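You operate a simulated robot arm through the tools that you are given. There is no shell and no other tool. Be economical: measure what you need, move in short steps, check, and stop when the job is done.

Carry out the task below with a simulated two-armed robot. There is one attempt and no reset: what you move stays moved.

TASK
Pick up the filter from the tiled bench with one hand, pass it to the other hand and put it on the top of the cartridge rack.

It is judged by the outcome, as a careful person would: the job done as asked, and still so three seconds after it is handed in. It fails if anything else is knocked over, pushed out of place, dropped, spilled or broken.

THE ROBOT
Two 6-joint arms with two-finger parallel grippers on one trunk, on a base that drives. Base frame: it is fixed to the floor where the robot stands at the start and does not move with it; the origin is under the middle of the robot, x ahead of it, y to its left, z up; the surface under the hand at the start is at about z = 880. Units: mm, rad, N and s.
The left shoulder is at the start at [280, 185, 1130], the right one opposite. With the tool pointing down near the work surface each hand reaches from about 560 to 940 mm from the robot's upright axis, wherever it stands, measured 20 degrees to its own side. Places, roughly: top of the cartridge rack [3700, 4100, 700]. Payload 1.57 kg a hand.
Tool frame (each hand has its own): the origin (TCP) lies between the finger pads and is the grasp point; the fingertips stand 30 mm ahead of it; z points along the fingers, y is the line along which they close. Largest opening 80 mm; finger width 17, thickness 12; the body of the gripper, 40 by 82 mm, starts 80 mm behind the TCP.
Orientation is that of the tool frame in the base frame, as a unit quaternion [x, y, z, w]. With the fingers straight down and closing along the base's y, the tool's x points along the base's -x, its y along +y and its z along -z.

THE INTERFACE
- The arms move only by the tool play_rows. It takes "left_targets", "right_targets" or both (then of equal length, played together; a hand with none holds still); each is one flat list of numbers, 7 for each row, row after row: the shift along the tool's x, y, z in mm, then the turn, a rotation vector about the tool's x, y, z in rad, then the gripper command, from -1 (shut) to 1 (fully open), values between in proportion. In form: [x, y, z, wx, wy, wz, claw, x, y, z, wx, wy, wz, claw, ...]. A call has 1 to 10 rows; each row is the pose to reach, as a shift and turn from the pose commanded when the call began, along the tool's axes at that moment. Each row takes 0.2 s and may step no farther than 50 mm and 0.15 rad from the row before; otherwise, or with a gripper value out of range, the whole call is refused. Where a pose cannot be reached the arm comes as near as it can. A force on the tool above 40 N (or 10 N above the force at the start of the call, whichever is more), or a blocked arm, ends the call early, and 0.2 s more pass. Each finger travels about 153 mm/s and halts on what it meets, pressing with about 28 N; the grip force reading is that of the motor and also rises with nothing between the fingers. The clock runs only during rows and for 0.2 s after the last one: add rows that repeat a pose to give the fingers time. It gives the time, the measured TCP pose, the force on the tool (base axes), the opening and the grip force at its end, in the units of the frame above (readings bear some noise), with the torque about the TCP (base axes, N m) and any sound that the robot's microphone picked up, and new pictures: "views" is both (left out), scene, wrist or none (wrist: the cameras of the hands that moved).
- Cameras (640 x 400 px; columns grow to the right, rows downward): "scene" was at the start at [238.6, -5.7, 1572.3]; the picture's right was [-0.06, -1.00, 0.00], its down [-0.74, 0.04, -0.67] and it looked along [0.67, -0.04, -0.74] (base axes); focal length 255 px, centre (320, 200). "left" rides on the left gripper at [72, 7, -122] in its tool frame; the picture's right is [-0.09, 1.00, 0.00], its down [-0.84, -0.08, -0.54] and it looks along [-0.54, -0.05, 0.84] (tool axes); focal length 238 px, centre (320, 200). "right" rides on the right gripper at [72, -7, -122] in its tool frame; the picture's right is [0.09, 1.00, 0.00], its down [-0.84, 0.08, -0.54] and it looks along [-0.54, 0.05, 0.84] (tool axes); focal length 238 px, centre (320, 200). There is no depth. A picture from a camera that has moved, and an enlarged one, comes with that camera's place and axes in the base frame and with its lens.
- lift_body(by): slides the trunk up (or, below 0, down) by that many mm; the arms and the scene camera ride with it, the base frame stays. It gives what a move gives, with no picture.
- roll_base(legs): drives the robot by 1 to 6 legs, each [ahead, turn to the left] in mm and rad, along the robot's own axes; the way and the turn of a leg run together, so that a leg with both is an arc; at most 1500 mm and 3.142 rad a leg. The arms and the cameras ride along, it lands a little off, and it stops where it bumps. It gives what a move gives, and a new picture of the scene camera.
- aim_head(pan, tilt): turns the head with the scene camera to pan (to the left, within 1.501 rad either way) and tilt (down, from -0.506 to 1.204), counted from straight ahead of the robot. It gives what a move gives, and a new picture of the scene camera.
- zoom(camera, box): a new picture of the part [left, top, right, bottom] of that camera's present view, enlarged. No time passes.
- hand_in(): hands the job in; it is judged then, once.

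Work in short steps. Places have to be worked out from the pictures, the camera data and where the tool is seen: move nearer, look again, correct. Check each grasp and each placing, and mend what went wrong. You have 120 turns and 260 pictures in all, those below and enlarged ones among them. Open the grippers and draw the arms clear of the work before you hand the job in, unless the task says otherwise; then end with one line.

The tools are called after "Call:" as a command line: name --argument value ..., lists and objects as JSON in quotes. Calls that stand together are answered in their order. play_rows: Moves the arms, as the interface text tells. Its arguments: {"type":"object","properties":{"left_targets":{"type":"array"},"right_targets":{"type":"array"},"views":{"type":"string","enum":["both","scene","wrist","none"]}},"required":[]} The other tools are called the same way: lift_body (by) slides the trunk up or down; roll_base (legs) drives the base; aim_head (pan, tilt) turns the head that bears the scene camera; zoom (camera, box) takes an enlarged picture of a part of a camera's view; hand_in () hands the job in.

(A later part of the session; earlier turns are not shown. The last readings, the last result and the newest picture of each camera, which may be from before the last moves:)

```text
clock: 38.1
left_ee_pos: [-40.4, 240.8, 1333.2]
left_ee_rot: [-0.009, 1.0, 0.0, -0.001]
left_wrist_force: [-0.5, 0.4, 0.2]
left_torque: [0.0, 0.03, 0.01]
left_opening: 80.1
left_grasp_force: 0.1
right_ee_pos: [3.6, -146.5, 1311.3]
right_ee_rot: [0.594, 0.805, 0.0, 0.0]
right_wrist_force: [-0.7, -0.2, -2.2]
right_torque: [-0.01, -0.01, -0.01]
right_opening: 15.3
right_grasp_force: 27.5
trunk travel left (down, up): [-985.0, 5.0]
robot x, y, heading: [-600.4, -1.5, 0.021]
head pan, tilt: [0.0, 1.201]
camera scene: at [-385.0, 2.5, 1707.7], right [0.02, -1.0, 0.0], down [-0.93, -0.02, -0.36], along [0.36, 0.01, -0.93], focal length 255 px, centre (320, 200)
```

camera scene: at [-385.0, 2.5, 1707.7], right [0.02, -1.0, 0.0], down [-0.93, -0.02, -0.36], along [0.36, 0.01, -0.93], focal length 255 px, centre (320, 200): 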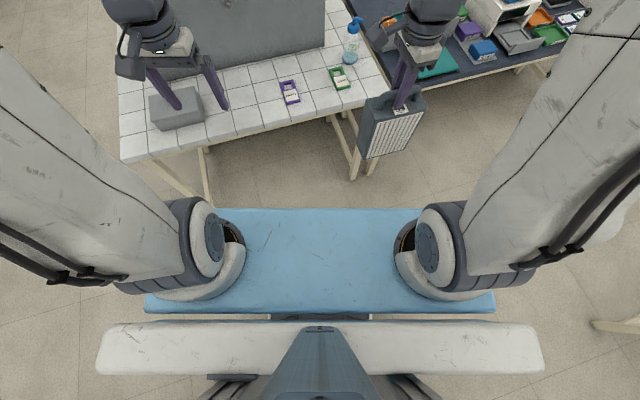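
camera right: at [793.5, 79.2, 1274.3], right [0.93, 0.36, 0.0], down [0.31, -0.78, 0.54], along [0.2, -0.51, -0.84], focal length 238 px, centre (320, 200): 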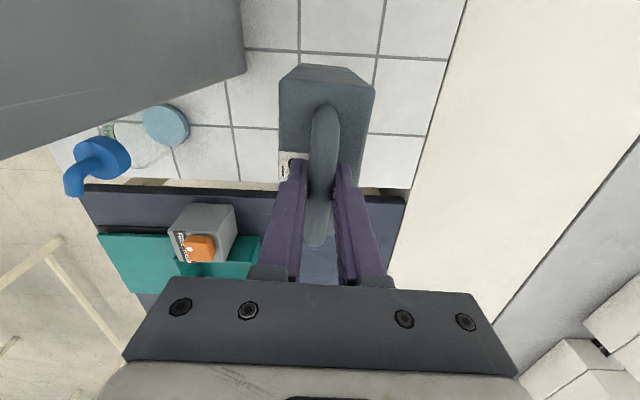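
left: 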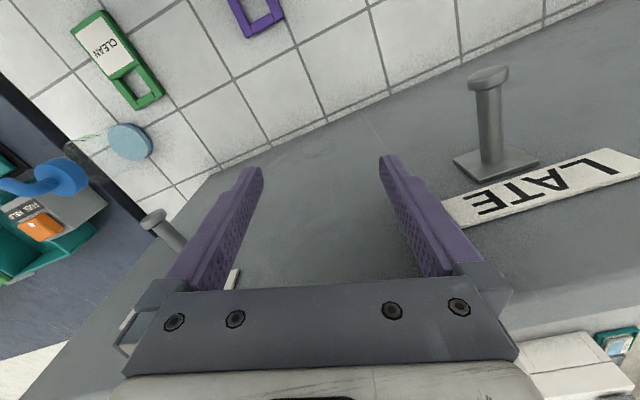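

The base's rear is right against the table behind. I go forward 280 mm to the middle of the aisle, then turn left.

Call:
roll_base --legs '[[280, 0], [0, 1.3]]'

Call:
aim_head --pan -0.4 --tilt 0.4

```text
clock: 43.3
left_ee_pos: [-403.6, 608.2, 1333.7]
left_ee_rot: [-0.613, 0.79, 0.001, 0.001]
left_wrist_force: [-0.7, -0.1, 0.0]
left_torque: [0.0, 0.0, 0.01]
left_opening: 80.1
left_grasp_force: 0.0
right_ee_pos: [-19.9, 548.5, 1310.4]
right_ee_rot: [-0.014, 1.0, 0.0, 0.0]
right_wrist_force: [0.2, 1.0, -3.0]
right_torque: [0.01, 0.0, -0.02]
right_opening: 15.5
right_grasp_force: 28.1
trunk travel left (down, up): [-985.0, 5.0]
robot x, y, heading: [-317.9, 6.9, 1.318]
head pan, tilt: [0.0, 1.201]
camera scene: at [-267.7, 213.2, 1707.7], right [0.97, -0.25, 0.0], down [-0.23, -0.9, -0.36], along [0.09, 0.35, -0.93], focal length 255 px, centre (320, 200)
```

scene: 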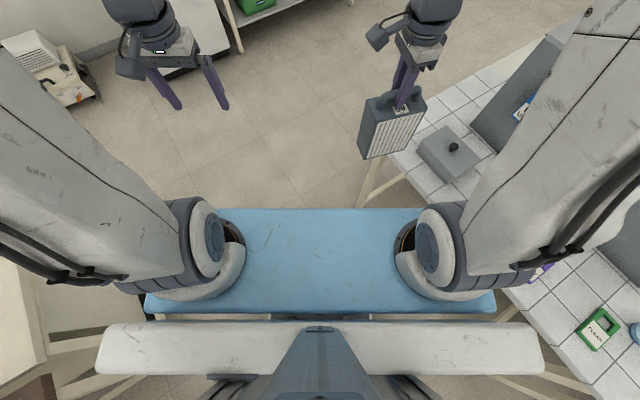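

```text
clock: 44.4
left_ee_pos: [-403.0, 609.2, 1333.7]
left_ee_rot: [-0.613, 0.79, 0.0, 0.0]
left_wrist_force: [0.0, -1.2, -0.3]
left_torque: [0.03, 0.03, 0.06]
left_opening: 80.1
left_grasp_force: 0.0
right_ee_pos: [-19.1, 547.7, 1310.5]
right_ee_rot: [-0.014, 1.0, 0.001, 0.0]
right_wrist_force: [0.0, -0.1, -2.9]
right_torque: [0.0, 0.0, 0.0]
right_opening: 15.3
right_grasp_force: 28.4
trunk travel left (down, up): [-985.0, 5.0]
robot x, y, heading: [-319.8, 4.7, 1.316]
head pan, tilt: [-0.4, 0.4]
camera scene: at [-225.4, 232.8, 1770.5], right [0.8, -0.6, 0.0], down [-0.24, -0.31, -0.92], along [0.56, 0.73, -0.39], focal length 255 px, centre (320, 200)
```

scene: 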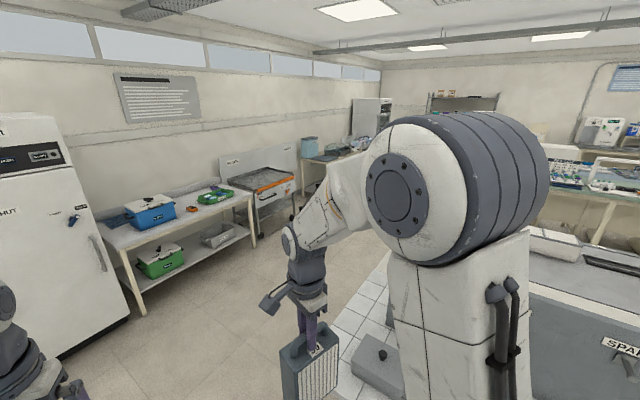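

I turn left a bit more and drive past the bench corner into the left aisle, then turn right toward the rack.

Call:
roll_base --legs '[[0, 0.34], [1400, 0], [0, -1.2]]'

Call:
aim_head --pan 0.0 --tilt 0.4

```text
clock: 55.5
left_ee_pos: [-44.1, 1858.6, 1334.8]
left_ee_rot: [-0.23, 0.973, 0.0, 0.001]
left_wrist_force: [0.1, 0.0, -0.6]
left_torque: [0.0, 0.0, -0.02]
left_opening: 80.2
left_grasp_force: 0.0
right_ee_pos: [163.5, 1530.0, 1310.5]
right_ee_rot: [0.402, 0.916, 0.0, 0.0]
right_wrist_force: [-0.4, -0.8, -1.3]
right_torque: [0.01, 0.02, -0.02]
right_opening: 15.4
right_grasp_force: 28.2
trunk travel left (down, up): [-985.0, 5.0]
robot x, y, heading: [-446.6, 1398.7, 0.467]
head pan, tilt: [-0.4, 0.4]
camera scene: at [-210.1, 1477.3, 1770.6], right [0.06, -1.0, 0.0], down [-0.39, -0.03, -0.92], along [0.92, 0.06, -0.39], focal length 255 px, centre (320, 200)
```

scene: 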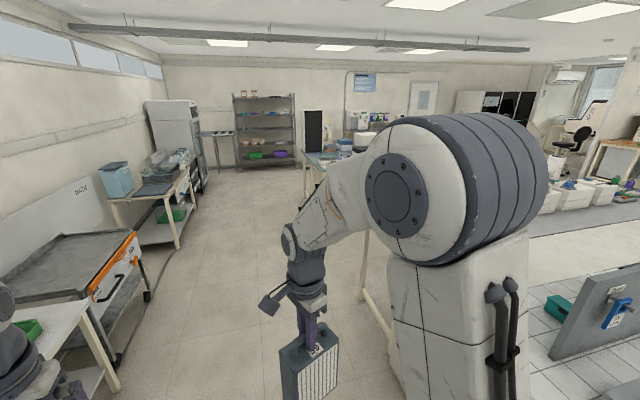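

```text
clock: 56.3
left_ee_pos: [-44.0, 1859.5, 1334.6]
left_ee_rot: [-0.231, 0.973, 0.0, 0.0]
left_wrist_force: [0.5, -0.6, 0.5]
left_torque: [-0.04, 0.0, 0.01]
left_opening: 80.1
left_grasp_force: 0.2
right_ee_pos: [162.5, 1528.0, 1311.8]
right_ee_rot: [0.402, 0.916, 0.0, 0.0]
right_wrist_force: [-0.2, -0.1, -3.3]
right_torque: [0.02, 0.0, -0.02]
right_opening: 15.4
right_grasp_force: 28.1
trunk travel left (down, up): [-985.0, 5.0]
robot x, y, heading: [-446.4, 1403.3, 0.463]
head pan, tilt: [0.0, 0.4]
camera scene: at [-219.7, 1512.8, 1770.6], right [0.45, -0.89, 0.0], down [-0.35, -0.17, -0.92], along [0.82, 0.41, -0.39], focal length 255 px, centre (320, 200)
```

scene: 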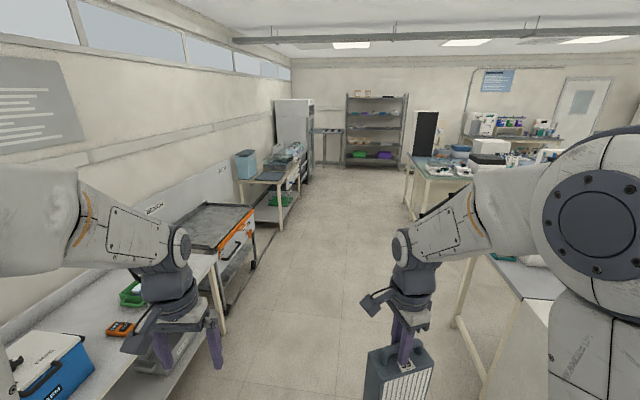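

The rack should appear at about pixel (291, 155). I zoom there.

Call:
zoom --camera "scene" --box '[220, 90, 380, 240]'

```text
2.67 times, centred on (300, 165) of scene
camera zoom: at [-219.7, 1512.8, 1770.6], right [0.45, -0.89, 0.0], down [-0.35, -0.17, -0.92], along [0.82, 0.41, -0.39], focal length 679 px, centre (373, 293)
```

zoom: 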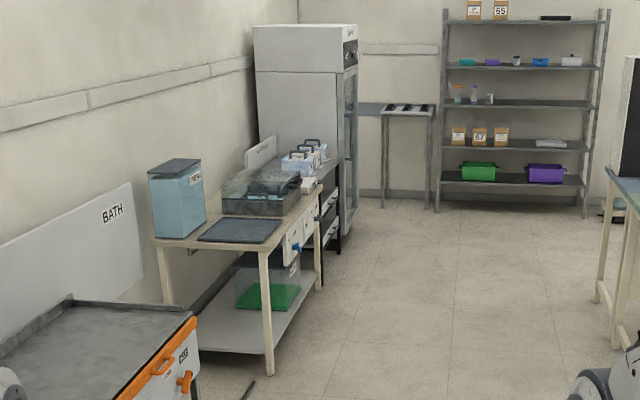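

The rack is the grey/black unit beyond the tables on the left. I drive 2.3 m down the aisle, then look.

Call:
roll_base --legs '[[1150, 0], [1150, 0]]'

Call:
aim_head --pan 0.2 --tilt 0.5

Call:
zoom --camera "scene" --box '[220, 60, 460, 210]'

```text
clock: 67.6
left_ee_pos: [2016.6, 2863.7, 1333.7]
left_ee_rot: [-0.221, 0.975, 0.0, -0.001]
left_wrist_force: [0.4, 0.2, 0.2]
left_torque: [0.03, 0.02, -0.03]
left_opening: 79.8
left_grasp_force: 0.1
right_ee_pos: [2216.3, 2531.5, 1311.2]
right_ee_rot: [0.41, 0.912, 0.0, 0.0]
right_wrist_force: [1.2, 0.2, -1.8]
right_torque: [0.0, 0.03, 0.02]
right_opening: 15.5
right_grasp_force: 28.4
trunk travel left (down, up): [-985.0, 5.0]
robot x, y, heading: [1609.1, 2412.8, 0.446]
head pan, tilt: [0.0, 0.4]
camera scene: at [1834.2, 2521.1, 1770.5], right [0.43, -0.9, 0.0], down [-0.35, -0.17, -0.92], along [0.83, 0.4, -0.39], focal length 255 px, centre (320, 200)
```

scene: 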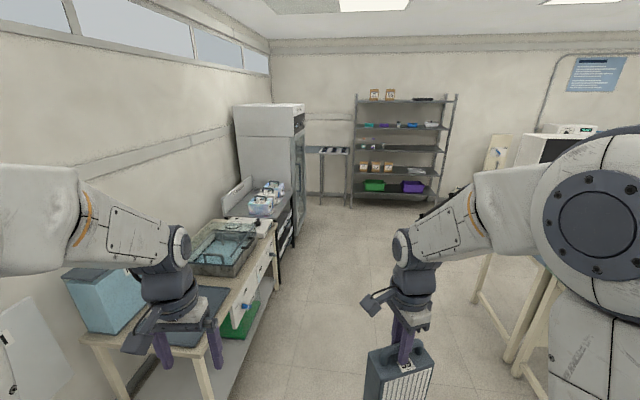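

```text
clock: 68.3
left_ee_pos: [2015.3, 2863.2, 1334.8]
left_ee_rot: [-0.222, 0.975, 0.001, 0.0]
left_wrist_force: [-0.5, -0.1, 0.6]
left_torque: [-0.01, 0.02, -0.01]
left_opening: 79.9
left_grasp_force: 0.1
right_ee_pos: [2214.6, 2529.8, 1310.9]
right_ee_rot: [0.41, 0.912, -0.001, 0.0]
right_wrist_force: [-0.2, -0.3, -1.7]
right_torque: [0.02, 0.0, -0.03]
right_opening: 15.2
right_grasp_force: 28.2
trunk travel left (down, up): [-985.0, 5.0]
robot x, y, heading: [1607.7, 2412.2, 0.446]
head pan, tilt: [0.201, 0.499]
camera scene: at [1823.2, 2535.9, 1761.5], right [0.6, -0.8, 0.0], down [-0.38, -0.29, -0.88], along [0.7, 0.53, -0.48], focal length 255 px, centre (320, 200)
```

scene: 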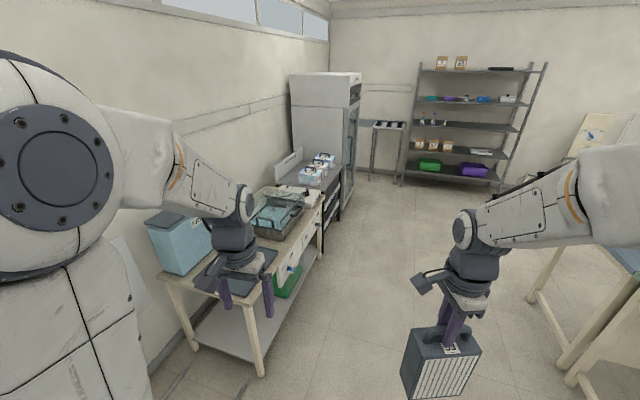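

```text
2.67 times, centred on (340, 135) of scene
camera zoom: at [1823.2, 2535.9, 1761.5], right [0.6, -0.8, 0.0], down [-0.38, -0.29, -0.88], along [0.7, 0.53, -0.48], focal length 679 px, centre (267, 373)
```

zoom: 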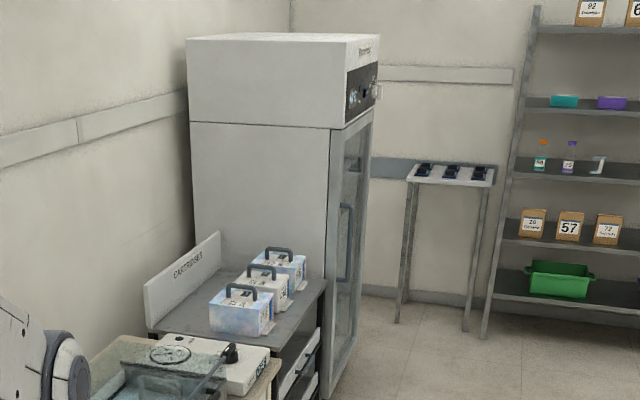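

The cartridge rack top carries three cartridges near its back; the room's walls are turned ~15°. I drive on to stand in front of it, then turn to face it.

Call:
roll_base --legs '[[0, -0.166], [1100, 0], [1100, 0], [0, 1.45]]'

Call:
aim_head --pan 0.0 --tilt 0.7

```text
clock: 83.4
left_ee_pos: [3379.9, 3554.4, 1332.9]
left_ee_rot: [0.767, -0.642, 0.0, 0.0]
left_wrist_force: [-0.9, -0.3, 0.5]
left_torque: [0.03, -0.01, 0.0]
left_opening: 79.9
left_grasp_force: 0.0
right_ee_pos: [3755.6, 3657.9, 1310.3]
right_ee_rot: [-0.226, 0.974, 0.0, 0.0]
right_wrist_force: [-1.0, -0.1, -2.0]
right_torque: [-0.01, 0.02, 0.01]
right_opening: 14.8
right_grasp_force: 28.5
trunk travel left (down, up): [-985.0, 5.0]
robot x, y, heading: [3702.4, 3036.8, 1.749]
head pan, tilt: [0.201, 0.499]
camera scene: at [3643.6, 3280.1, 1761.4], right [0.93, 0.37, 0.0], down [0.18, -0.45, -0.88], along [-0.32, 0.82, -0.48], focal length 255 px, centre (320, 200)
```

scene: 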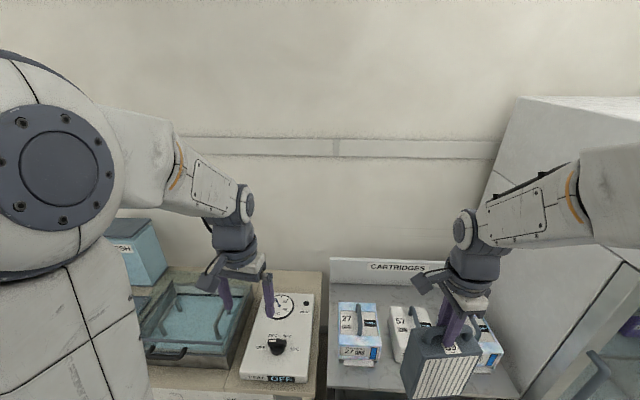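

```text
clock: 84.1
left_ee_pos: [3379.5, 3554.5, 1334.9]
left_ee_rot: [0.766, -0.643, 0.0, 0.0]
left_wrist_force: [-0.2, -0.1, 0.7]
left_torque: [0.02, 0.0, -0.02]
left_opening: 80.1
left_grasp_force: 0.0
right_ee_pos: [3754.4, 3658.5, 1309.6]
right_ee_rot: [-0.226, 0.974, 0.0, 0.0]
right_wrist_force: [0.3, -0.1, -3.0]
right_torque: [-0.02, 0.03, -0.02]
right_opening: 15.5
right_grasp_force: 28.0
trunk travel left (down, up): [-985.0, 5.0]
robot x, y, heading: [3705.8, 3041.2, 1.743]
head pan, tilt: [0.0, 0.7]
camera scene: at [3662.3, 3279.2, 1743.8], right [0.98, 0.18, 0.0], down [0.11, -0.63, -0.77], along [-0.13, 0.75, -0.64], focal length 255 px, centre (320, 200)
```

scene: 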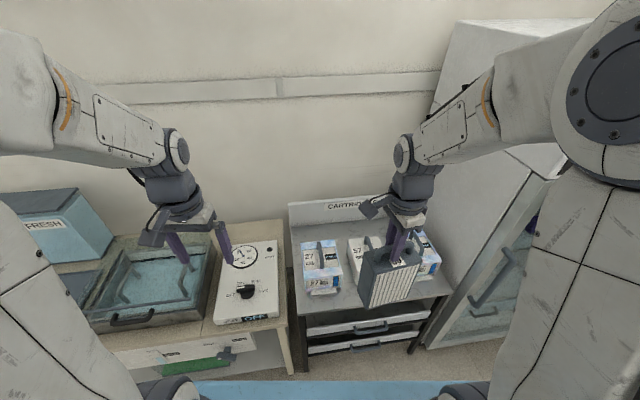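

Rack is right ahead. I zoom on its top to see the free space.

Call:
zoom --camera "scene" --box '[280, 190, 480, 340]'

Call:
zoom --camera "right" --box '[0, 0, 640, 400]'

Call:
zoom --camera "left" --box '[0, 0, 640, 400]'

```text
2.67 times, centred on (380, 265) of scene
camera zoom: at [3662.3, 3279.2, 1743.8], right [0.98, 0.18, 0.0], down [0.11, -0.63, -0.77], along [-0.13, 0.75, -0.64], focal length 679 px, centre (160, 27)
```

zoom: 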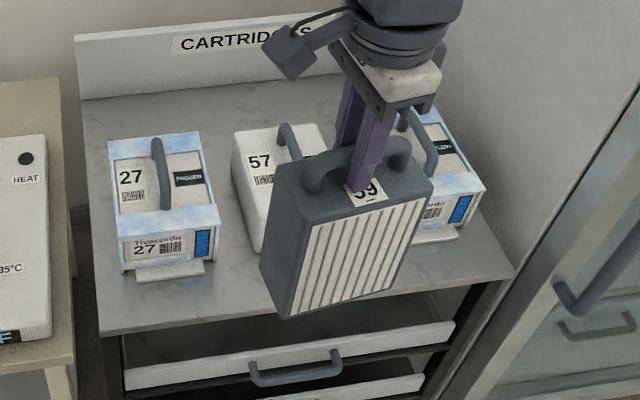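

```text
1.00 times, centred on (320, 200) of right (not enlarged: the box is as wide or as high as the picture)
camera zoom: at [3694.0, 3621.0, 1433.6], right [-0.52, 0.85, 0.0], down [0.72, 0.44, 0.54], along [0.46, 0.28, -0.84], focal length 238 px, centre (320, 200)
```

zoom: 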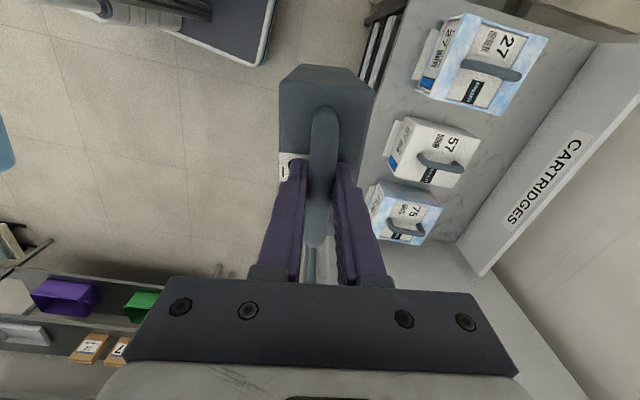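

```text
1.00 times, centred on (320, 200) of left (not enlarged: the box is as wide or as high as the picture)
camera zoom: at [3386.5, 3482.6, 1456.3], right [-1.0, -0.08, 0.0], down [-0.07, 0.84, 0.54], along [-0.05, 0.54, -0.84], focal length 238 px, centre (320, 200)
```

zoom: 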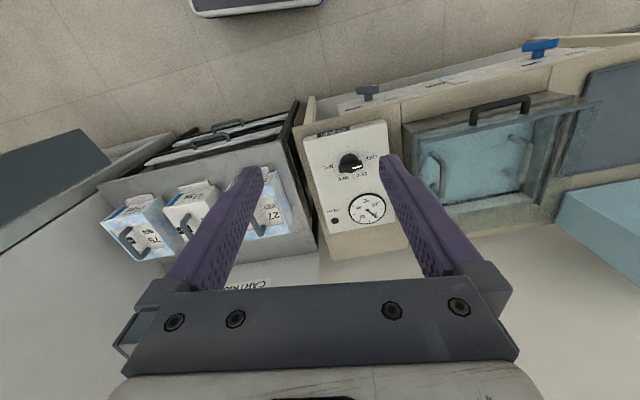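

The top has a free front strip (~100 mm deep between the cartridge tabs) and the cartridges 27/57/7x behind. Plan: right hand brings the filter to the middle with its long side square to the robot; the left hand then grips the body from the left, pitched ~40° down. First, the right hand.

Call:
play_rows --right_targets '[29, 12, 0, 0, 0, 0.06, -1, 58, 25, 0, 0, 0, 0.12, -1, 87, 37, 0, 0, 0, 0.18, -1, 116, 50, 0, 0, 0, 0.24, -1, 145, 62, 0, 0, 0, 0.28, -1, 145, 62, 0, 0, 0, 0.28, -1]' --views "both"

```text
clock: 85.5
left_ee_pos: [3380.0, 3553.7, 1334.1]
left_ee_rot: [0.767, -0.642, 0.0, 0.0]
left_wrist_force: [-0.2, -0.5, 0.1]
left_torque: [-0.03, -0.03, -0.02]
left_opening: 79.9
left_grasp_force: 0.1
right_ee_pos: [3597.1, 3651.2, 1310.4]
right_ee_rot: [-0.087, 0.996, 0.0, 0.0]
right_wrist_force: [-0.5, 0.0, -2.1]
right_torque: [-0.01, 0.03, -0.03]
right_opening: 15.2
right_grasp_force: 28.2
trunk travel left (down, up): [-985.0, 5.0]
robot x, y, heading: [3705.5, 3038.1, 1.741]
head pan, tilt: [0.0, 0.7]
camera scene: at [3662.1, 3279.2, 1743.7], right [0.98, 0.17, 0.0], down [0.11, -0.63, -0.76], along [-0.13, 0.75, -0.64], focal length 255 px, centre (320, 200)
camera right: at [3528.0, 3632.0, 1433.0], right [-0.26, 0.96, 0.0], down [0.81, 0.22, 0.54], along [0.52, 0.14, -0.84], focal length 238 px, centre (320, 200)
```

scene: 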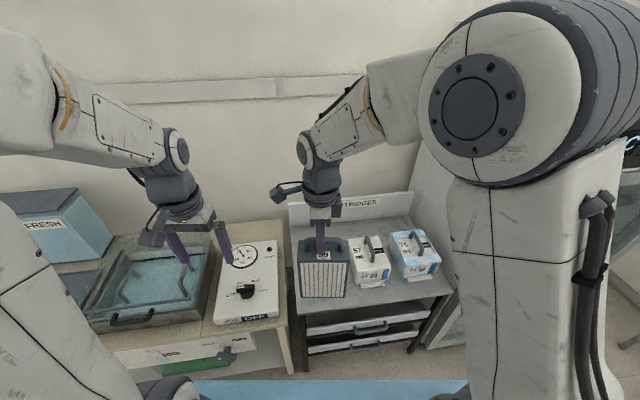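
right: 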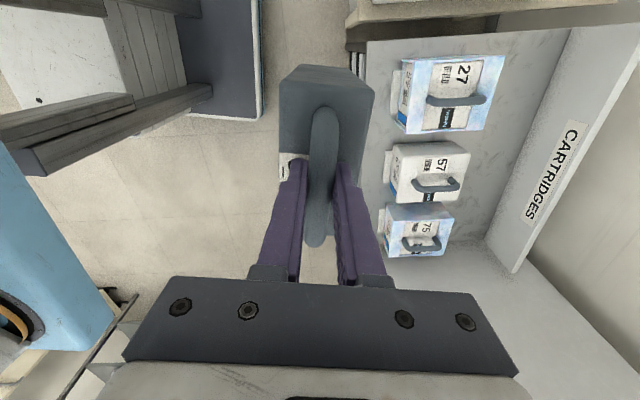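

Filter is square to the robot at f≈623, l≈3, z(bar)≈1310. Now I yaw the left hand ~85° where it is.

Call:
play_rows --left_targets '[0, 0, 0, 0, 0, 0.149, 1, 0, 0, 0, 0, 0, 0.298, 1, 0, 0, 0, 0, 0, 0.447, 1, 0, 0, 0, 0, 0, 0.596, 1, 0, 0, 0, 0, 0, 0.745, 1, 0, 0, 0, 0, 0, 0.894, 1, 0, 0, 0, 0, 0, 1.043, 1, 0, 0, 0, 0, 0, 1.192, 1, 0, 0, 0, 0, 0, 1.341, 1, 0, 0, 0, 0, 0, 1.49, 1]' --views "scene"

```text
clock: 87.7
left_ee_pos: [3380.1, 3554.6, 1334.3]
left_ee_rot: [-0.127, 0.992, 0.0, 0.0]
left_wrist_force: [0.3, 0.2, -0.1]
left_torque: [-0.01, 0.0, 0.0]
left_opening: 79.7
left_grasp_force: 0.0
right_ee_pos: [3598.2, 3652.1, 1309.5]
right_ee_rot: [-0.087, 0.996, 0.0, 0.0]
right_wrist_force: [0.3, -0.7, -2.1]
right_torque: [-0.03, 0.06, 0.0]
right_opening: 15.5
right_grasp_force: 28.2
trunk travel left (down, up): [-985.0, 5.0]
robot x, y, heading: [3704.3, 3038.1, 1.749]
head pan, tilt: [0.0, 0.7]
camera scene: at [3662.2, 3279.1, 1743.7], right [0.98, 0.18, 0.0], down [0.11, -0.63, -0.76], along [-0.13, 0.75, -0.64], focal length 255 px, centre (320, 200)
```

scene: 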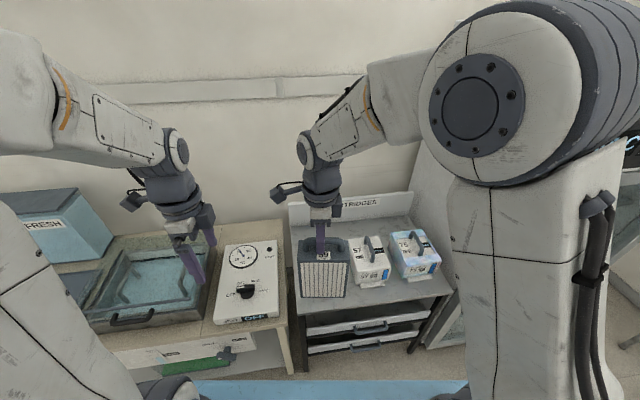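

I pitch the left hand ~50° toward the filter and bring it to the pre-grasp point, about 115 mm left of its final place.

Call:
play_rows --left_targets '[0, 0, 0, 0.0058, -0.1454, 0.0125, 1, 0, 8, 0, 0.0116, -0.2907, 0.025, 1, -10, 16, 3, 0.0175, -0.4361, 0.0375, 1, -35, 25, 7, 0.0233, -0.5815, 0.05, 1, -60, 34, 11, 0.0291, -0.7268, 0.0624, 1, -85, 43, 14, 0.0349, -0.8722, 0.0749, 1, -104, 49.5, 17, 0.0349, -0.8722, 0.0749, 1, -104, 49.5, 17, 0.0349, -0.8722, 0.0749, 1]' --views "both"

```text
clock: 89.5
left_ee_pos: [3469.1, 3627.5, 1317.8]
left_ee_rot: [-0.08, 0.903, 0.038, 0.421]
left_wrist_force: [-0.4, 0.1, 0.4]
left_torque: [-0.01, 0.0, 0.0]
left_opening: 80.1
left_grasp_force: 0.1
right_ee_pos: [3597.9, 3651.4, 1309.4]
right_ee_rot: [-0.088, 0.996, 0.0, -0.001]
right_wrist_force: [0.0, -0.5, -2.4]
right_torque: [-0.01, 0.03, 0.02]
right_opening: 15.4
right_grasp_force: 27.6
trunk travel left (down, up): [-985.0, 5.0]
robot x, y, heading: [3705.2, 3040.0, 1.749]
head pan, tilt: [0.0, 0.7]
camera scene: at [3662.4, 3279.1, 1743.7], right [0.98, 0.18, 0.0], down [0.11, -0.63, -0.76], along [-0.13, 0.75, -0.64], focal length 255 px, centre (320, 200)
camera left: at [3329.8, 3610.2, 1340.8], right [-0.12, 0.99, 0.07], down [0.13, -0.06, 0.99], along [0.98, 0.13, -0.13], focal length 238 px, centre (320, 200)
```

scene: 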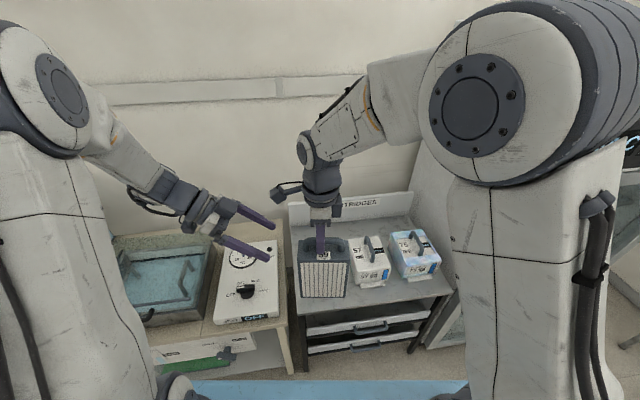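
left: 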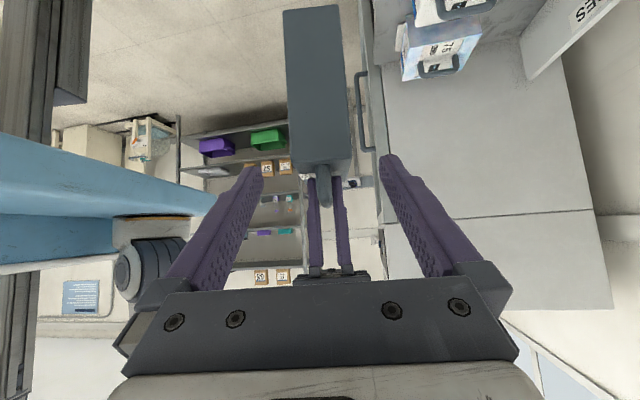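

Alignment is good (filter end centred between the fingers). I advance 95 mm along the fingers and look.

Call:
play_rows --left_targets '[0, 1, 25, 0, 0, 0, 1, 0, 1, 50, 0, 0, 0, 1, 0, 1, 75, 0, 0, 0, 1, 0, 1, 95, 0, 0, 0, 1, 0, 1, 95, 0, 0, 0, 1]' --views "both"

Call:
zoom --camera "scene" --box '[200, 120, 380, 310]'

```text
clock: 90.7
left_ee_pos: [3538.8, 3643.5, 1256.2]
left_ee_rot: [-0.079, 0.903, 0.037, 0.421]
left_wrist_force: [-0.7, -0.2, -0.1]
left_torque: [0.0, 0.0, 0.0]
left_opening: 79.9
left_grasp_force: 0.1
right_ee_pos: [3597.0, 3650.9, 1308.0]
right_ee_rot: [-0.087, 0.996, 0.0, 0.0]
right_wrist_force: [-1.2, 0.5, -3.0]
right_torque: [0.02, -0.01, 0.0]
right_opening: 15.3
right_grasp_force: 27.9
trunk travel left (down, up): [-985.0, 5.0]
robot x, y, heading: [3706.2, 3039.9, 1.742]
head pan, tilt: [0.0, 0.7]
camera scene: at [3662.3, 3279.2, 1743.7], right [0.98, 0.18, 0.0], down [0.11, -0.63, -0.76], along [-0.13, 0.75, -0.64], focal length 255 px, centre (320, 200)
camera left: at [3401.3, 3625.0, 1279.8], right [-0.12, 0.99, 0.07], down [0.13, -0.05, 0.99], along [0.98, 0.13, -0.13], focal length 238 px, centre (320, 200)
```

scene: 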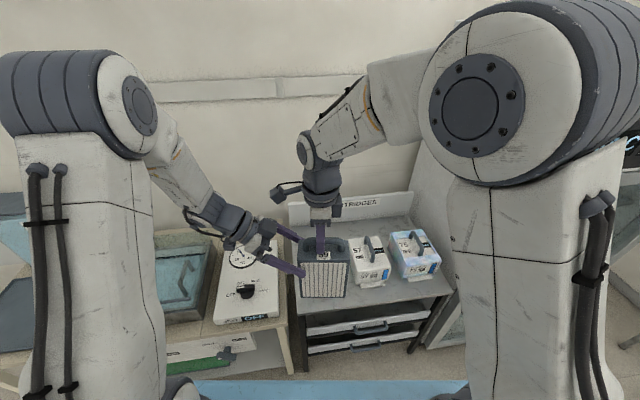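
left: 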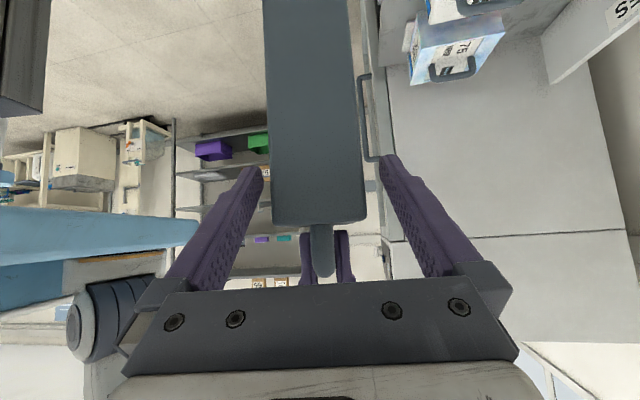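

```text
2.11 times, centred on (290, 215) of scene
camera zoom: at [3662.3, 3279.2, 1743.7], right [0.98, 0.18, 0.0], down [0.11, -0.63, -0.76], along [-0.13, 0.75, -0.64], focal length 536 px, centre (383, 168)
```

zoom: 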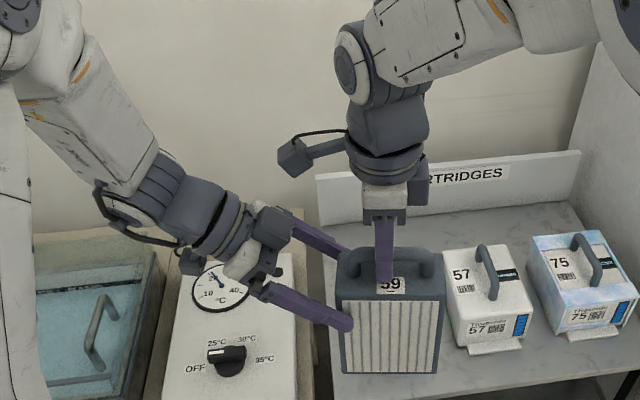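

Fingers straddle the body. I advance 52 mm more and then close.

Call:
play_rows --left_targets '[0, 0, 18, 0, 0, 0, 1, 0, 0, 36, 0, 0, 0, 1, 0, 0, 52, 0, 0, 0, 1, 0, 0, 52, 0, 0, 0, 1]' --views "both"

Call:
zoom --camera "scene" --box '[200, 120, 380, 310]'

```text
clock: 91.7
left_ee_pos: [3579.5, 3649.8, 1222.5]
left_ee_rot: [-0.08, 0.903, 0.037, 0.421]
left_wrist_force: [0.0, -0.8, 0.0]
left_torque: [0.03, -0.03, 0.01]
left_opening: 79.8
left_grasp_force: 0.1
right_ee_pos: [3597.0, 3650.7, 1310.6]
right_ee_rot: [-0.087, 0.996, 0.0, 0.0]
right_wrist_force: [0.2, 0.1, -3.1]
right_torque: [0.01, 0.01, 0.03]
right_opening: 15.4
right_grasp_force: 27.7
trunk travel left (down, up): [-985.0, 5.0]
robot x, y, heading: [3704.1, 3038.7, 1.749]
head pan, tilt: [0.0, 0.7]
camera scene: at [3662.3, 3279.2, 1743.7], right [0.98, 0.18, 0.0], down [0.11, -0.63, -0.76], along [-0.13, 0.75, -0.64], focal length 255 px, centre (320, 200)
camera left: at [3440.6, 3631.9, 1245.8], right [-0.12, 0.99, 0.07], down [0.14, -0.05, 0.99], along [0.98, 0.13, -0.13], focal length 238 px, centre (320, 200)
```

scene: 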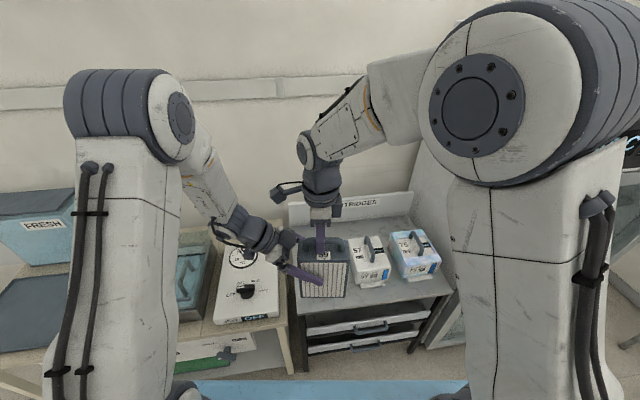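
left: 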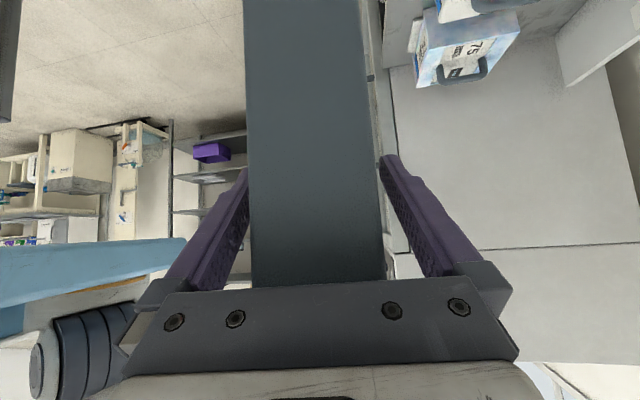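

```text
2.11 times, centred on (290, 215) of scene
camera zoom: at [3662.3, 3279.2, 1743.7], right [0.98, 0.18, 0.0], down [0.11, -0.63, -0.76], along [-0.13, 0.75, -0.64], focal length 536 px, centre (383, 168)
```

zoom: 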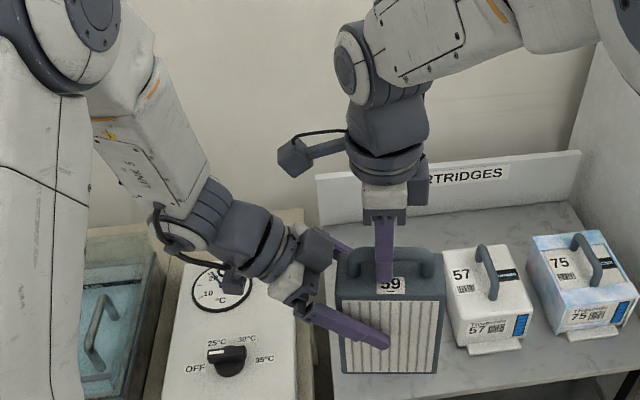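

Position is as planned, no contact. I close the left hand on the body.

Call:
play_rows --left_targets '[0, 0, 0, 0, 0, 0, 0.2, 0, 0, 0, 0, 0, 0, -0.4, 0, 0, 0, 0, 0, 0, -1, 0, 0, 0, 0, 0, 0, -1]' --views "wrist"

```text
clock: 92.7
left_ee_pos: [3578.3, 3649.8, 1222.6]
left_ee_rot: [-0.079, 0.903, 0.037, 0.421]
left_wrist_force: [-2.0, -10.1, -0.8]
left_torque: [0.79, 0.0, -0.06]
left_opening: 60.0
left_grasp_force: 28.6
right_ee_pos: [3597.4, 3651.0, 1310.9]
right_ee_rot: [-0.087, 0.996, 0.001, 0.0]
right_wrist_force: [1.2, 9.1, -0.5]
right_torque: [0.05, -0.01, -0.08]
right_opening: 15.3
right_grasp_force: 28.4
trunk travel left (down, up): [-985.0, 5.0]
robot x, y, heading: [3703.8, 3036.6, 1.749]
head pan, tilt: [0.0, 0.7]
camera left: at [3440.6, 3631.5, 1245.9], right [-0.12, 0.99, 0.07], down [0.14, -0.05, 0.99], along [0.98, 0.12, -0.13], focal length 238 px, centre (320, 200)
```

left: 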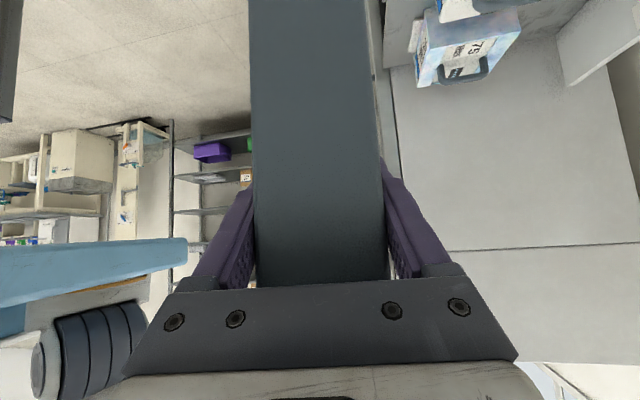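

The left hand holds the body (60 mm, 28.6 N) with a 10 N sideways strain; I ease the left hand 3 mm toward the robot.

Call:
play_rows --left_targets '[0, -1.5, 0, 0, 0, 0, -1, 0, -3, 0, 0, 0, 0, -1, 0, -3, 0, 0, 0, 0, -1]' --views "none"

```text
clock: 93.5
left_ee_pos: [3579.1, 3647.1, 1222.7]
left_ee_rot: [-0.081, 0.903, 0.038, 0.421]
left_wrist_force: [-0.2, 5.9, -8.0]
left_torque: [-0.29, -0.01, 0.07]
left_opening: 59.8
left_grasp_force: 28.3
right_ee_pos: [3597.8, 3650.0, 1309.9]
right_ee_rot: [-0.087, 0.996, -0.002, 0.001]
right_wrist_force: [-0.5, -5.1, 8.4]
right_torque: [-0.18, 0.32, 0.0]
right_opening: 15.2
right_grasp_force: 28.1
trunk travel left (down, up): [-985.0, 5.0]
robot x, y, heading: [3706.9, 3038.1, 1.746]
head pan, tilt: [0.0, 0.7]
```

Slightly over-corrected; I go back 1 mm, then open the right hand slightly.

Call:
play_rows --left_targets '[0, 1, 0, 0, 0, 0, -1, 0, 1, 0, 0, 0, 0, -1]' --views "none"

Call:
play_rows --right_targets '[0, 0, 0, 0, 0, 0, -0.4, 0, 0, 0, 0, 0, 0, 0.1, 0, 0, 0, 0, 0, 0, 0.1]' --views "scene"

```text
clock: 94.1
left_ee_pos: [3580.2, 3648.9, 1223.3]
left_ee_rot: [-0.08, 0.903, 0.037, 0.42]
left_wrist_force: [2.2, 4.3, -8.0]
left_torque: [-0.39, 0.37, 0.09]
left_opening: 59.8
left_grasp_force: 28.5
right_ee_pos: [3596.5, 3650.8, 1310.9]
right_ee_rot: [-0.088, 0.996, 0.001, 0.0]
right_wrist_force: [-1.4, -5.9, 6.8]
right_torque: [-0.06, -0.03, 0.02]
right_opening: 15.2
right_grasp_force: 28.3
trunk travel left (down, up): [-985.0, 5.0]
robot x, y, heading: [3706.1, 3036.7, 1.751]
head pan, tilt: [0.0, 0.7]
```

```text
clock: 94.9
left_ee_pos: [3579.2, 3647.9, 1222.7]
left_ee_rot: [-0.079, 0.903, 0.037, 0.421]
left_wrist_force: [-0.3, -0.1, -0.5]
left_torque: [0.0, 0.05, -0.02]
left_opening: 60.1
left_grasp_force: 27.9
right_ee_pos: [3597.5, 3651.2, 1310.4]
right_ee_rot: [-0.087, 0.996, 0.0, 0.0]
right_wrist_force: [0.6, 0.0, -0.2]
right_torque: [0.02, 0.0, -0.01]
right_opening: 44.0
right_grasp_force: 0.1
trunk travel left (down, up): [-985.0, 5.0]
robot x, y, heading: [3709.4, 3037.4, 1.748]
head pan, tilt: [0.0, 0.7]
camera scene: at [3662.2, 3279.2, 1743.7], right [0.98, 0.18, 0.0], down [0.11, -0.63, -0.76], along [-0.13, 0.75, -0.64], focal length 255 px, centre (320, 200)
```

scene: 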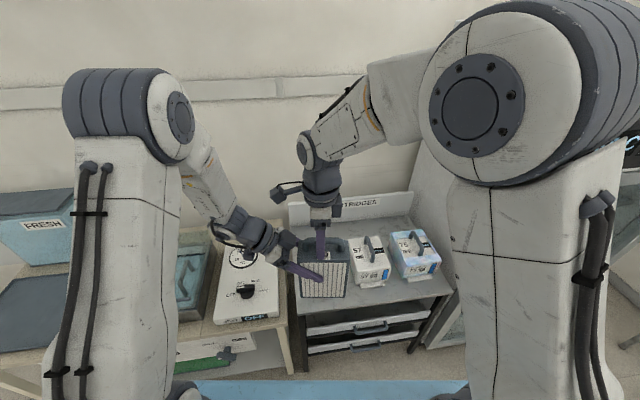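

Right is open; the left holds the filter. I raise the right hand straight up 90 mm, then right and away.

Call:
play_rows --right_targets '[0, 0, -20, 0, 0, 0, 0.1, 0, 0, -50, 0, 0, 0, 0.1, 0, 0, -90, 0, 0, 0, 0.1, -40, 0, -95, 0, 0, 0, 0.1, -85, 0, -95, 0, 0, 0, 0.1, -130, 0, -95, 0, 0, 0, 0.1, -175, -15, -95, 0, 0, 0, 0.1, -215, -30, -95, 0, 0, 0, 0.1, -215, -30, -95, 0, 0, 0, 0.1]' --views "scene"

Call:
zoom --camera "scene" --box '[200, 150, 480, 340]'

```text
clock: 96.9
left_ee_pos: [3579.2, 3647.0, 1222.7]
left_ee_rot: [-0.079, 0.902, 0.037, 0.422]
left_wrist_force: [-0.1, 0.4, -0.8]
left_torque: [-0.01, 0.07, 0.01]
left_opening: 59.7
left_grasp_force: 28.5
right_ee_pos: [3816.4, 3657.7, 1405.8]
right_ee_rot: [-0.088, 0.996, 0.0, -0.001]
right_wrist_force: [0.0, 0.5, -0.1]
right_torque: [-0.01, -0.03, 0.01]
right_opening: 43.9
right_grasp_force: 0.1
trunk travel left (down, up): [-985.0, 5.0]
robot x, y, heading: [3706.7, 3038.6, 1.744]
head pan, tilt: [0.0, 0.7]
camera scene: at [3662.4, 3279.1, 1743.7], right [0.98, 0.18, 0.0], down [0.11, -0.63, -0.76], along [-0.13, 0.75, -0.64], focal length 255 px, centre (320, 200)
```

scene: 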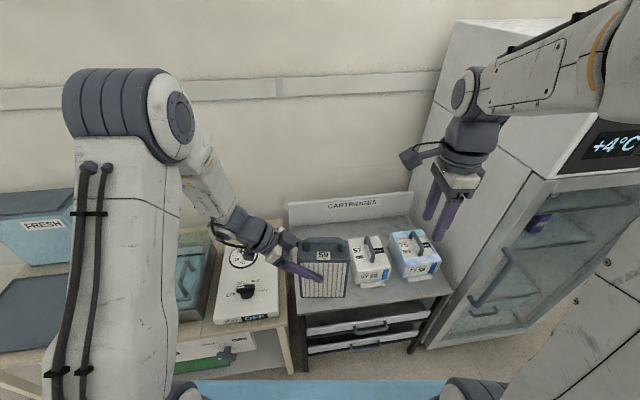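

```text
2.11 times, centred on (340, 245) of scene
camera zoom: at [3662.4, 3279.1, 1743.7], right [0.98, 0.18, 0.0], down [0.11, -0.63, -0.76], along [-0.13, 0.75, -0.64], focal length 536 px, centre (278, 105)
```

zoom: 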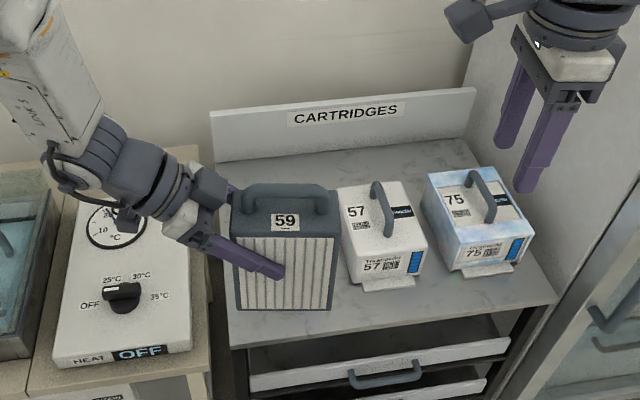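

Handover succeeded. For placing I want the robot square to the rack (heading ≈1.90) at about (3896, 3260); I get there by turning left, reversing, turning back and going forward, stopping a little short to look.

Call:
roll_base --legs '[[0, 0.777], [-433, 0], [0, -0.619], [350, 0]]'

```text
clock: 105.1
left_ee_pos: [3733.6, 3701.5, 1222.1]
left_ee_rot: [-0.145, 0.895, 0.068, 0.417]
left_wrist_force: [-0.2, 0.3, 1.1]
left_torque: [-0.03, 0.07, 0.0]
left_opening: 60.0
left_grasp_force: 27.9
right_ee_pos: [3964.4, 3747.3, 1405.8]
right_ee_rot: [-0.16, 0.987, -0.001, 0.001]
right_wrist_force: [0.4, 0.5, 0.1]
right_torque: [0.04, 0.03, -0.02]
right_opening: 43.6
right_grasp_force: 0.0
trunk travel left (down, up): [-985.0, 5.0]
robot x, y, heading: [3950.5, 3116.1, 1.889]
head pan, tilt: [0.0, 0.7]
camera scene: at [3869.1, 3349.4, 1743.7], right [0.95, 0.32, 0.0], down [0.2, -0.61, -0.76], along [-0.24, 0.73, -0.64], focal length 255 px, centre (320, 200)
```

scene: 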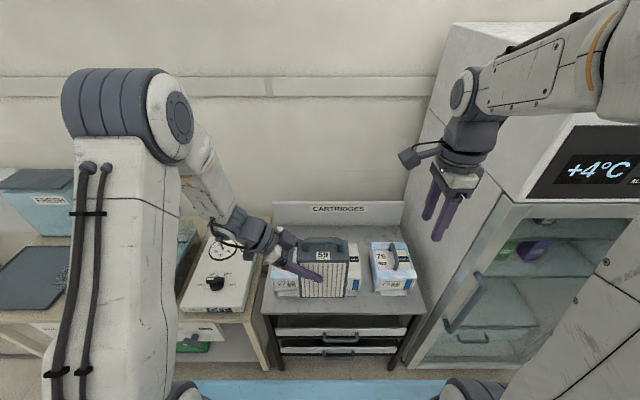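

Square to the rack now. I go 80 mm further forward and lower the trunk 300 mm (the filter stays in front of the rack edge, bottom ≈ 810).

Call:
roll_base --legs '[[80, 0]]'

Call:
lift_body --by -300

Call:
aim_head --pan 0.0 --tilt 0.75

Call:
zoom --camera "scene" --box '[220, 140, 460, 340]'

```text
clock: 106.2
left_ee_pos: [3707.6, 3778.6, 1222.2]
left_ee_rot: [-0.146, 0.895, 0.067, 0.416]
left_wrist_force: [-0.3, -0.3, 0.6]
left_torque: [-0.03, 0.06, 0.01]
left_opening: 59.9
left_grasp_force: 28.2
right_ee_pos: [3938.2, 3823.7, 1403.7]
right_ee_rot: [-0.161, 0.987, 0.0, 0.0]
right_wrist_force: [0.0, -0.6, 0.0]
right_torque: [-0.02, -0.02, -0.02]
right_opening: 43.9
right_grasp_force: 0.1
trunk travel left (down, up): [-985.0, 5.0]
robot x, y, heading: [3920.6, 3194.5, 1.892]
head pan, tilt: [0.0, 0.7]
camera scene: at [3843.2, 3426.4, 1743.6], right [0.95, 0.32, 0.0], down [0.2, -0.61, -0.76], along [-0.24, 0.73, -0.64], focal length 255 px, centre (320, 200)
```

scene: 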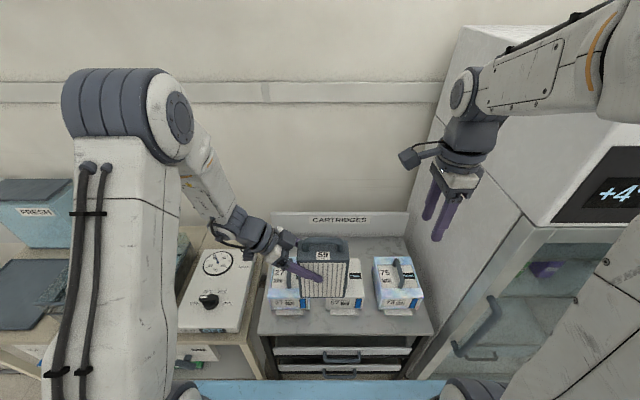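

```text
clock: 109.2
left_ee_pos: [3708.0, 3778.9, 922.4]
left_ee_rot: [-0.146, 0.895, 0.068, 0.417]
left_wrist_force: [-0.2, -0.4, -0.2]
left_torque: [0.0, 0.05, -0.01]
left_opening: 59.7
left_grasp_force: 28.1
right_ee_pos: [3937.9, 3823.2, 1105.1]
right_ee_rot: [-0.161, 0.987, -0.001, 0.0]
right_wrist_force: [1.1, 0.8, -0.4]
right_torque: [-0.01, 0.0, -0.05]
right_opening: 44.1
right_grasp_force: 0.1
trunk travel left (down, up): [-685.0, 305.0]
robot x, y, heading: [3919.5, 3192.2, 1.885]
head pan, tilt: [0.0, 0.7]
```

```text
clock: 109.8
left_ee_pos: [3706.7, 3778.1, 922.5]
left_ee_rot: [-0.146, 0.895, 0.068, 0.417]
left_wrist_force: [0.4, 0.1, 0.1]
left_torque: [-0.04, 0.04, 0.01]
left_opening: 60.0
left_grasp_force: 27.9
right_ee_pos: [3938.0, 3824.1, 1105.1]
right_ee_rot: [-0.16, 0.987, -0.002, 0.0]
right_wrist_force: [-0.4, 0.0, 0.3]
right_torque: [0.03, -0.01, 0.0]
right_opening: 43.9
right_grasp_force: 0.0
trunk travel left (down, up): [-685.0, 305.0]
robot x, y, heading: [3920.7, 3196.2, 1.897]
head pan, tilt: [0.0, 0.75]
camera scene: at [3844.0, 3424.1, 1439.5], right [0.95, 0.32, 0.0], down [0.22, -0.65, -0.73], along [-0.23, 0.69, -0.68], focal length 255 px, centre (320, 200)
```

scene: 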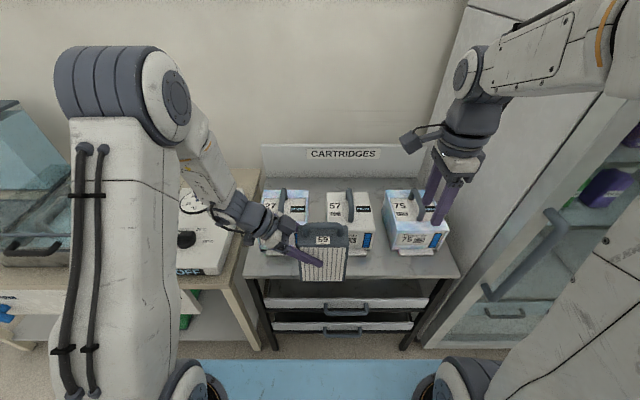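

```text
2.00 times, centred on (340, 240) of scene
camera zoom: at [3844.0, 3424.1, 1439.5], right [0.95, 0.32, 0.0], down [0.22, -0.65, -0.73], along [-0.23, 0.69, -0.68], focal length 510 px, centre (280, 120)
```

zoom: 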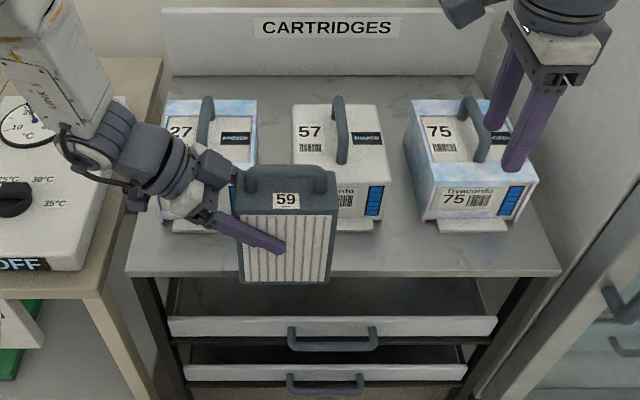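

Rack front edge, tabs (80 mm in) and filter positions are consistent with z = 700. I move the filter 87 mm in over the strip, then check.

Call:
play_rows --left_targets '[0, 22, 0, 0, 0, 0, -1, 0, 44, 0, 0, 0, 0, -1, 0, 66, 0, 0, 0, 0, -1, 0, 87, 0, 0, 0, 0, -1, 0, 87, 0, 0, 0, 0, -1]' --views "both"

Call:
zoom --camera "scene" --box '[220, 140, 460, 340]'

```text
clock: 111.0
left_ee_pos: [3678.5, 3861.0, 922.9]
left_ee_rot: [-0.147, 0.894, 0.068, 0.417]
left_wrist_force: [-0.1, 0.2, -0.5]
left_torque: [-0.02, 0.03, -0.04]
left_opening: 59.9
left_grasp_force: 28.4
right_ee_pos: [3940.0, 3822.7, 1106.6]
right_ee_rot: [-0.161, 0.987, -0.002, 0.0]
right_wrist_force: [0.3, -0.7, -0.8]
right_torque: [-0.01, -0.04, -0.01]
right_opening: 44.1
right_grasp_force: 0.1
trunk travel left (down, up): [-685.0, 305.0]
robot x, y, heading: [3916.9, 3196.1, 1.888]
head pan, tilt: [0.0, 0.75]
camera scene: at [3843.9, 3424.2, 1439.4], right [0.95, 0.32, 0.0], down [0.22, -0.65, -0.73], along [-0.23, 0.69, -0.68], focal length 255 px, centre (320, 200)
camera left: at [3544.7, 3822.5, 945.8], right [-0.26, 0.96, 0.07], down [0.14, -0.03, 0.99], along [0.96, 0.27, -0.13], focal length 238 px, centre (320, 200)
```

scene: 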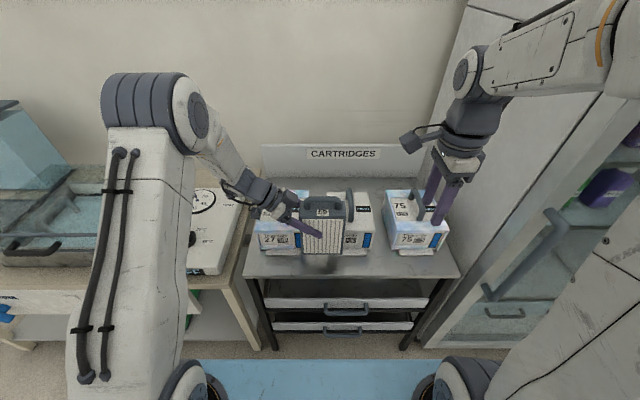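
left: 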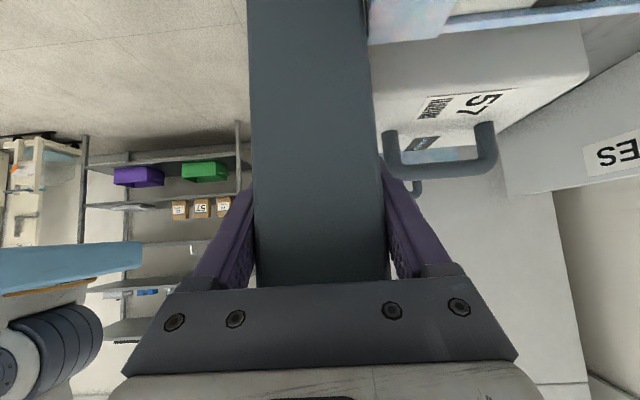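

```text
2.00 times, centred on (340, 240) of scene
camera zoom: at [3843.9, 3424.2, 1439.4], right [0.95, 0.32, 0.0], down [0.22, -0.65, -0.73], along [-0.23, 0.69, -0.68], focal length 510 px, centre (280, 120)
```

zoom: 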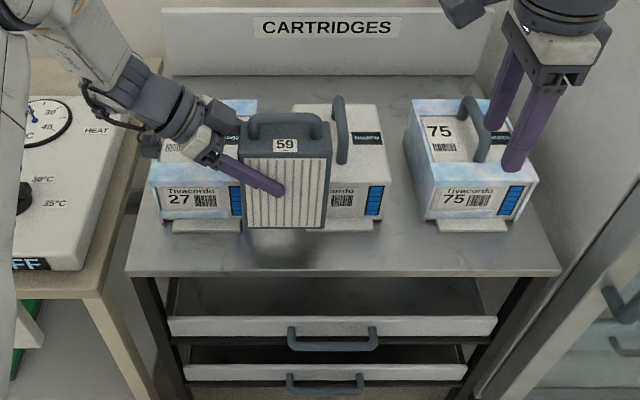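

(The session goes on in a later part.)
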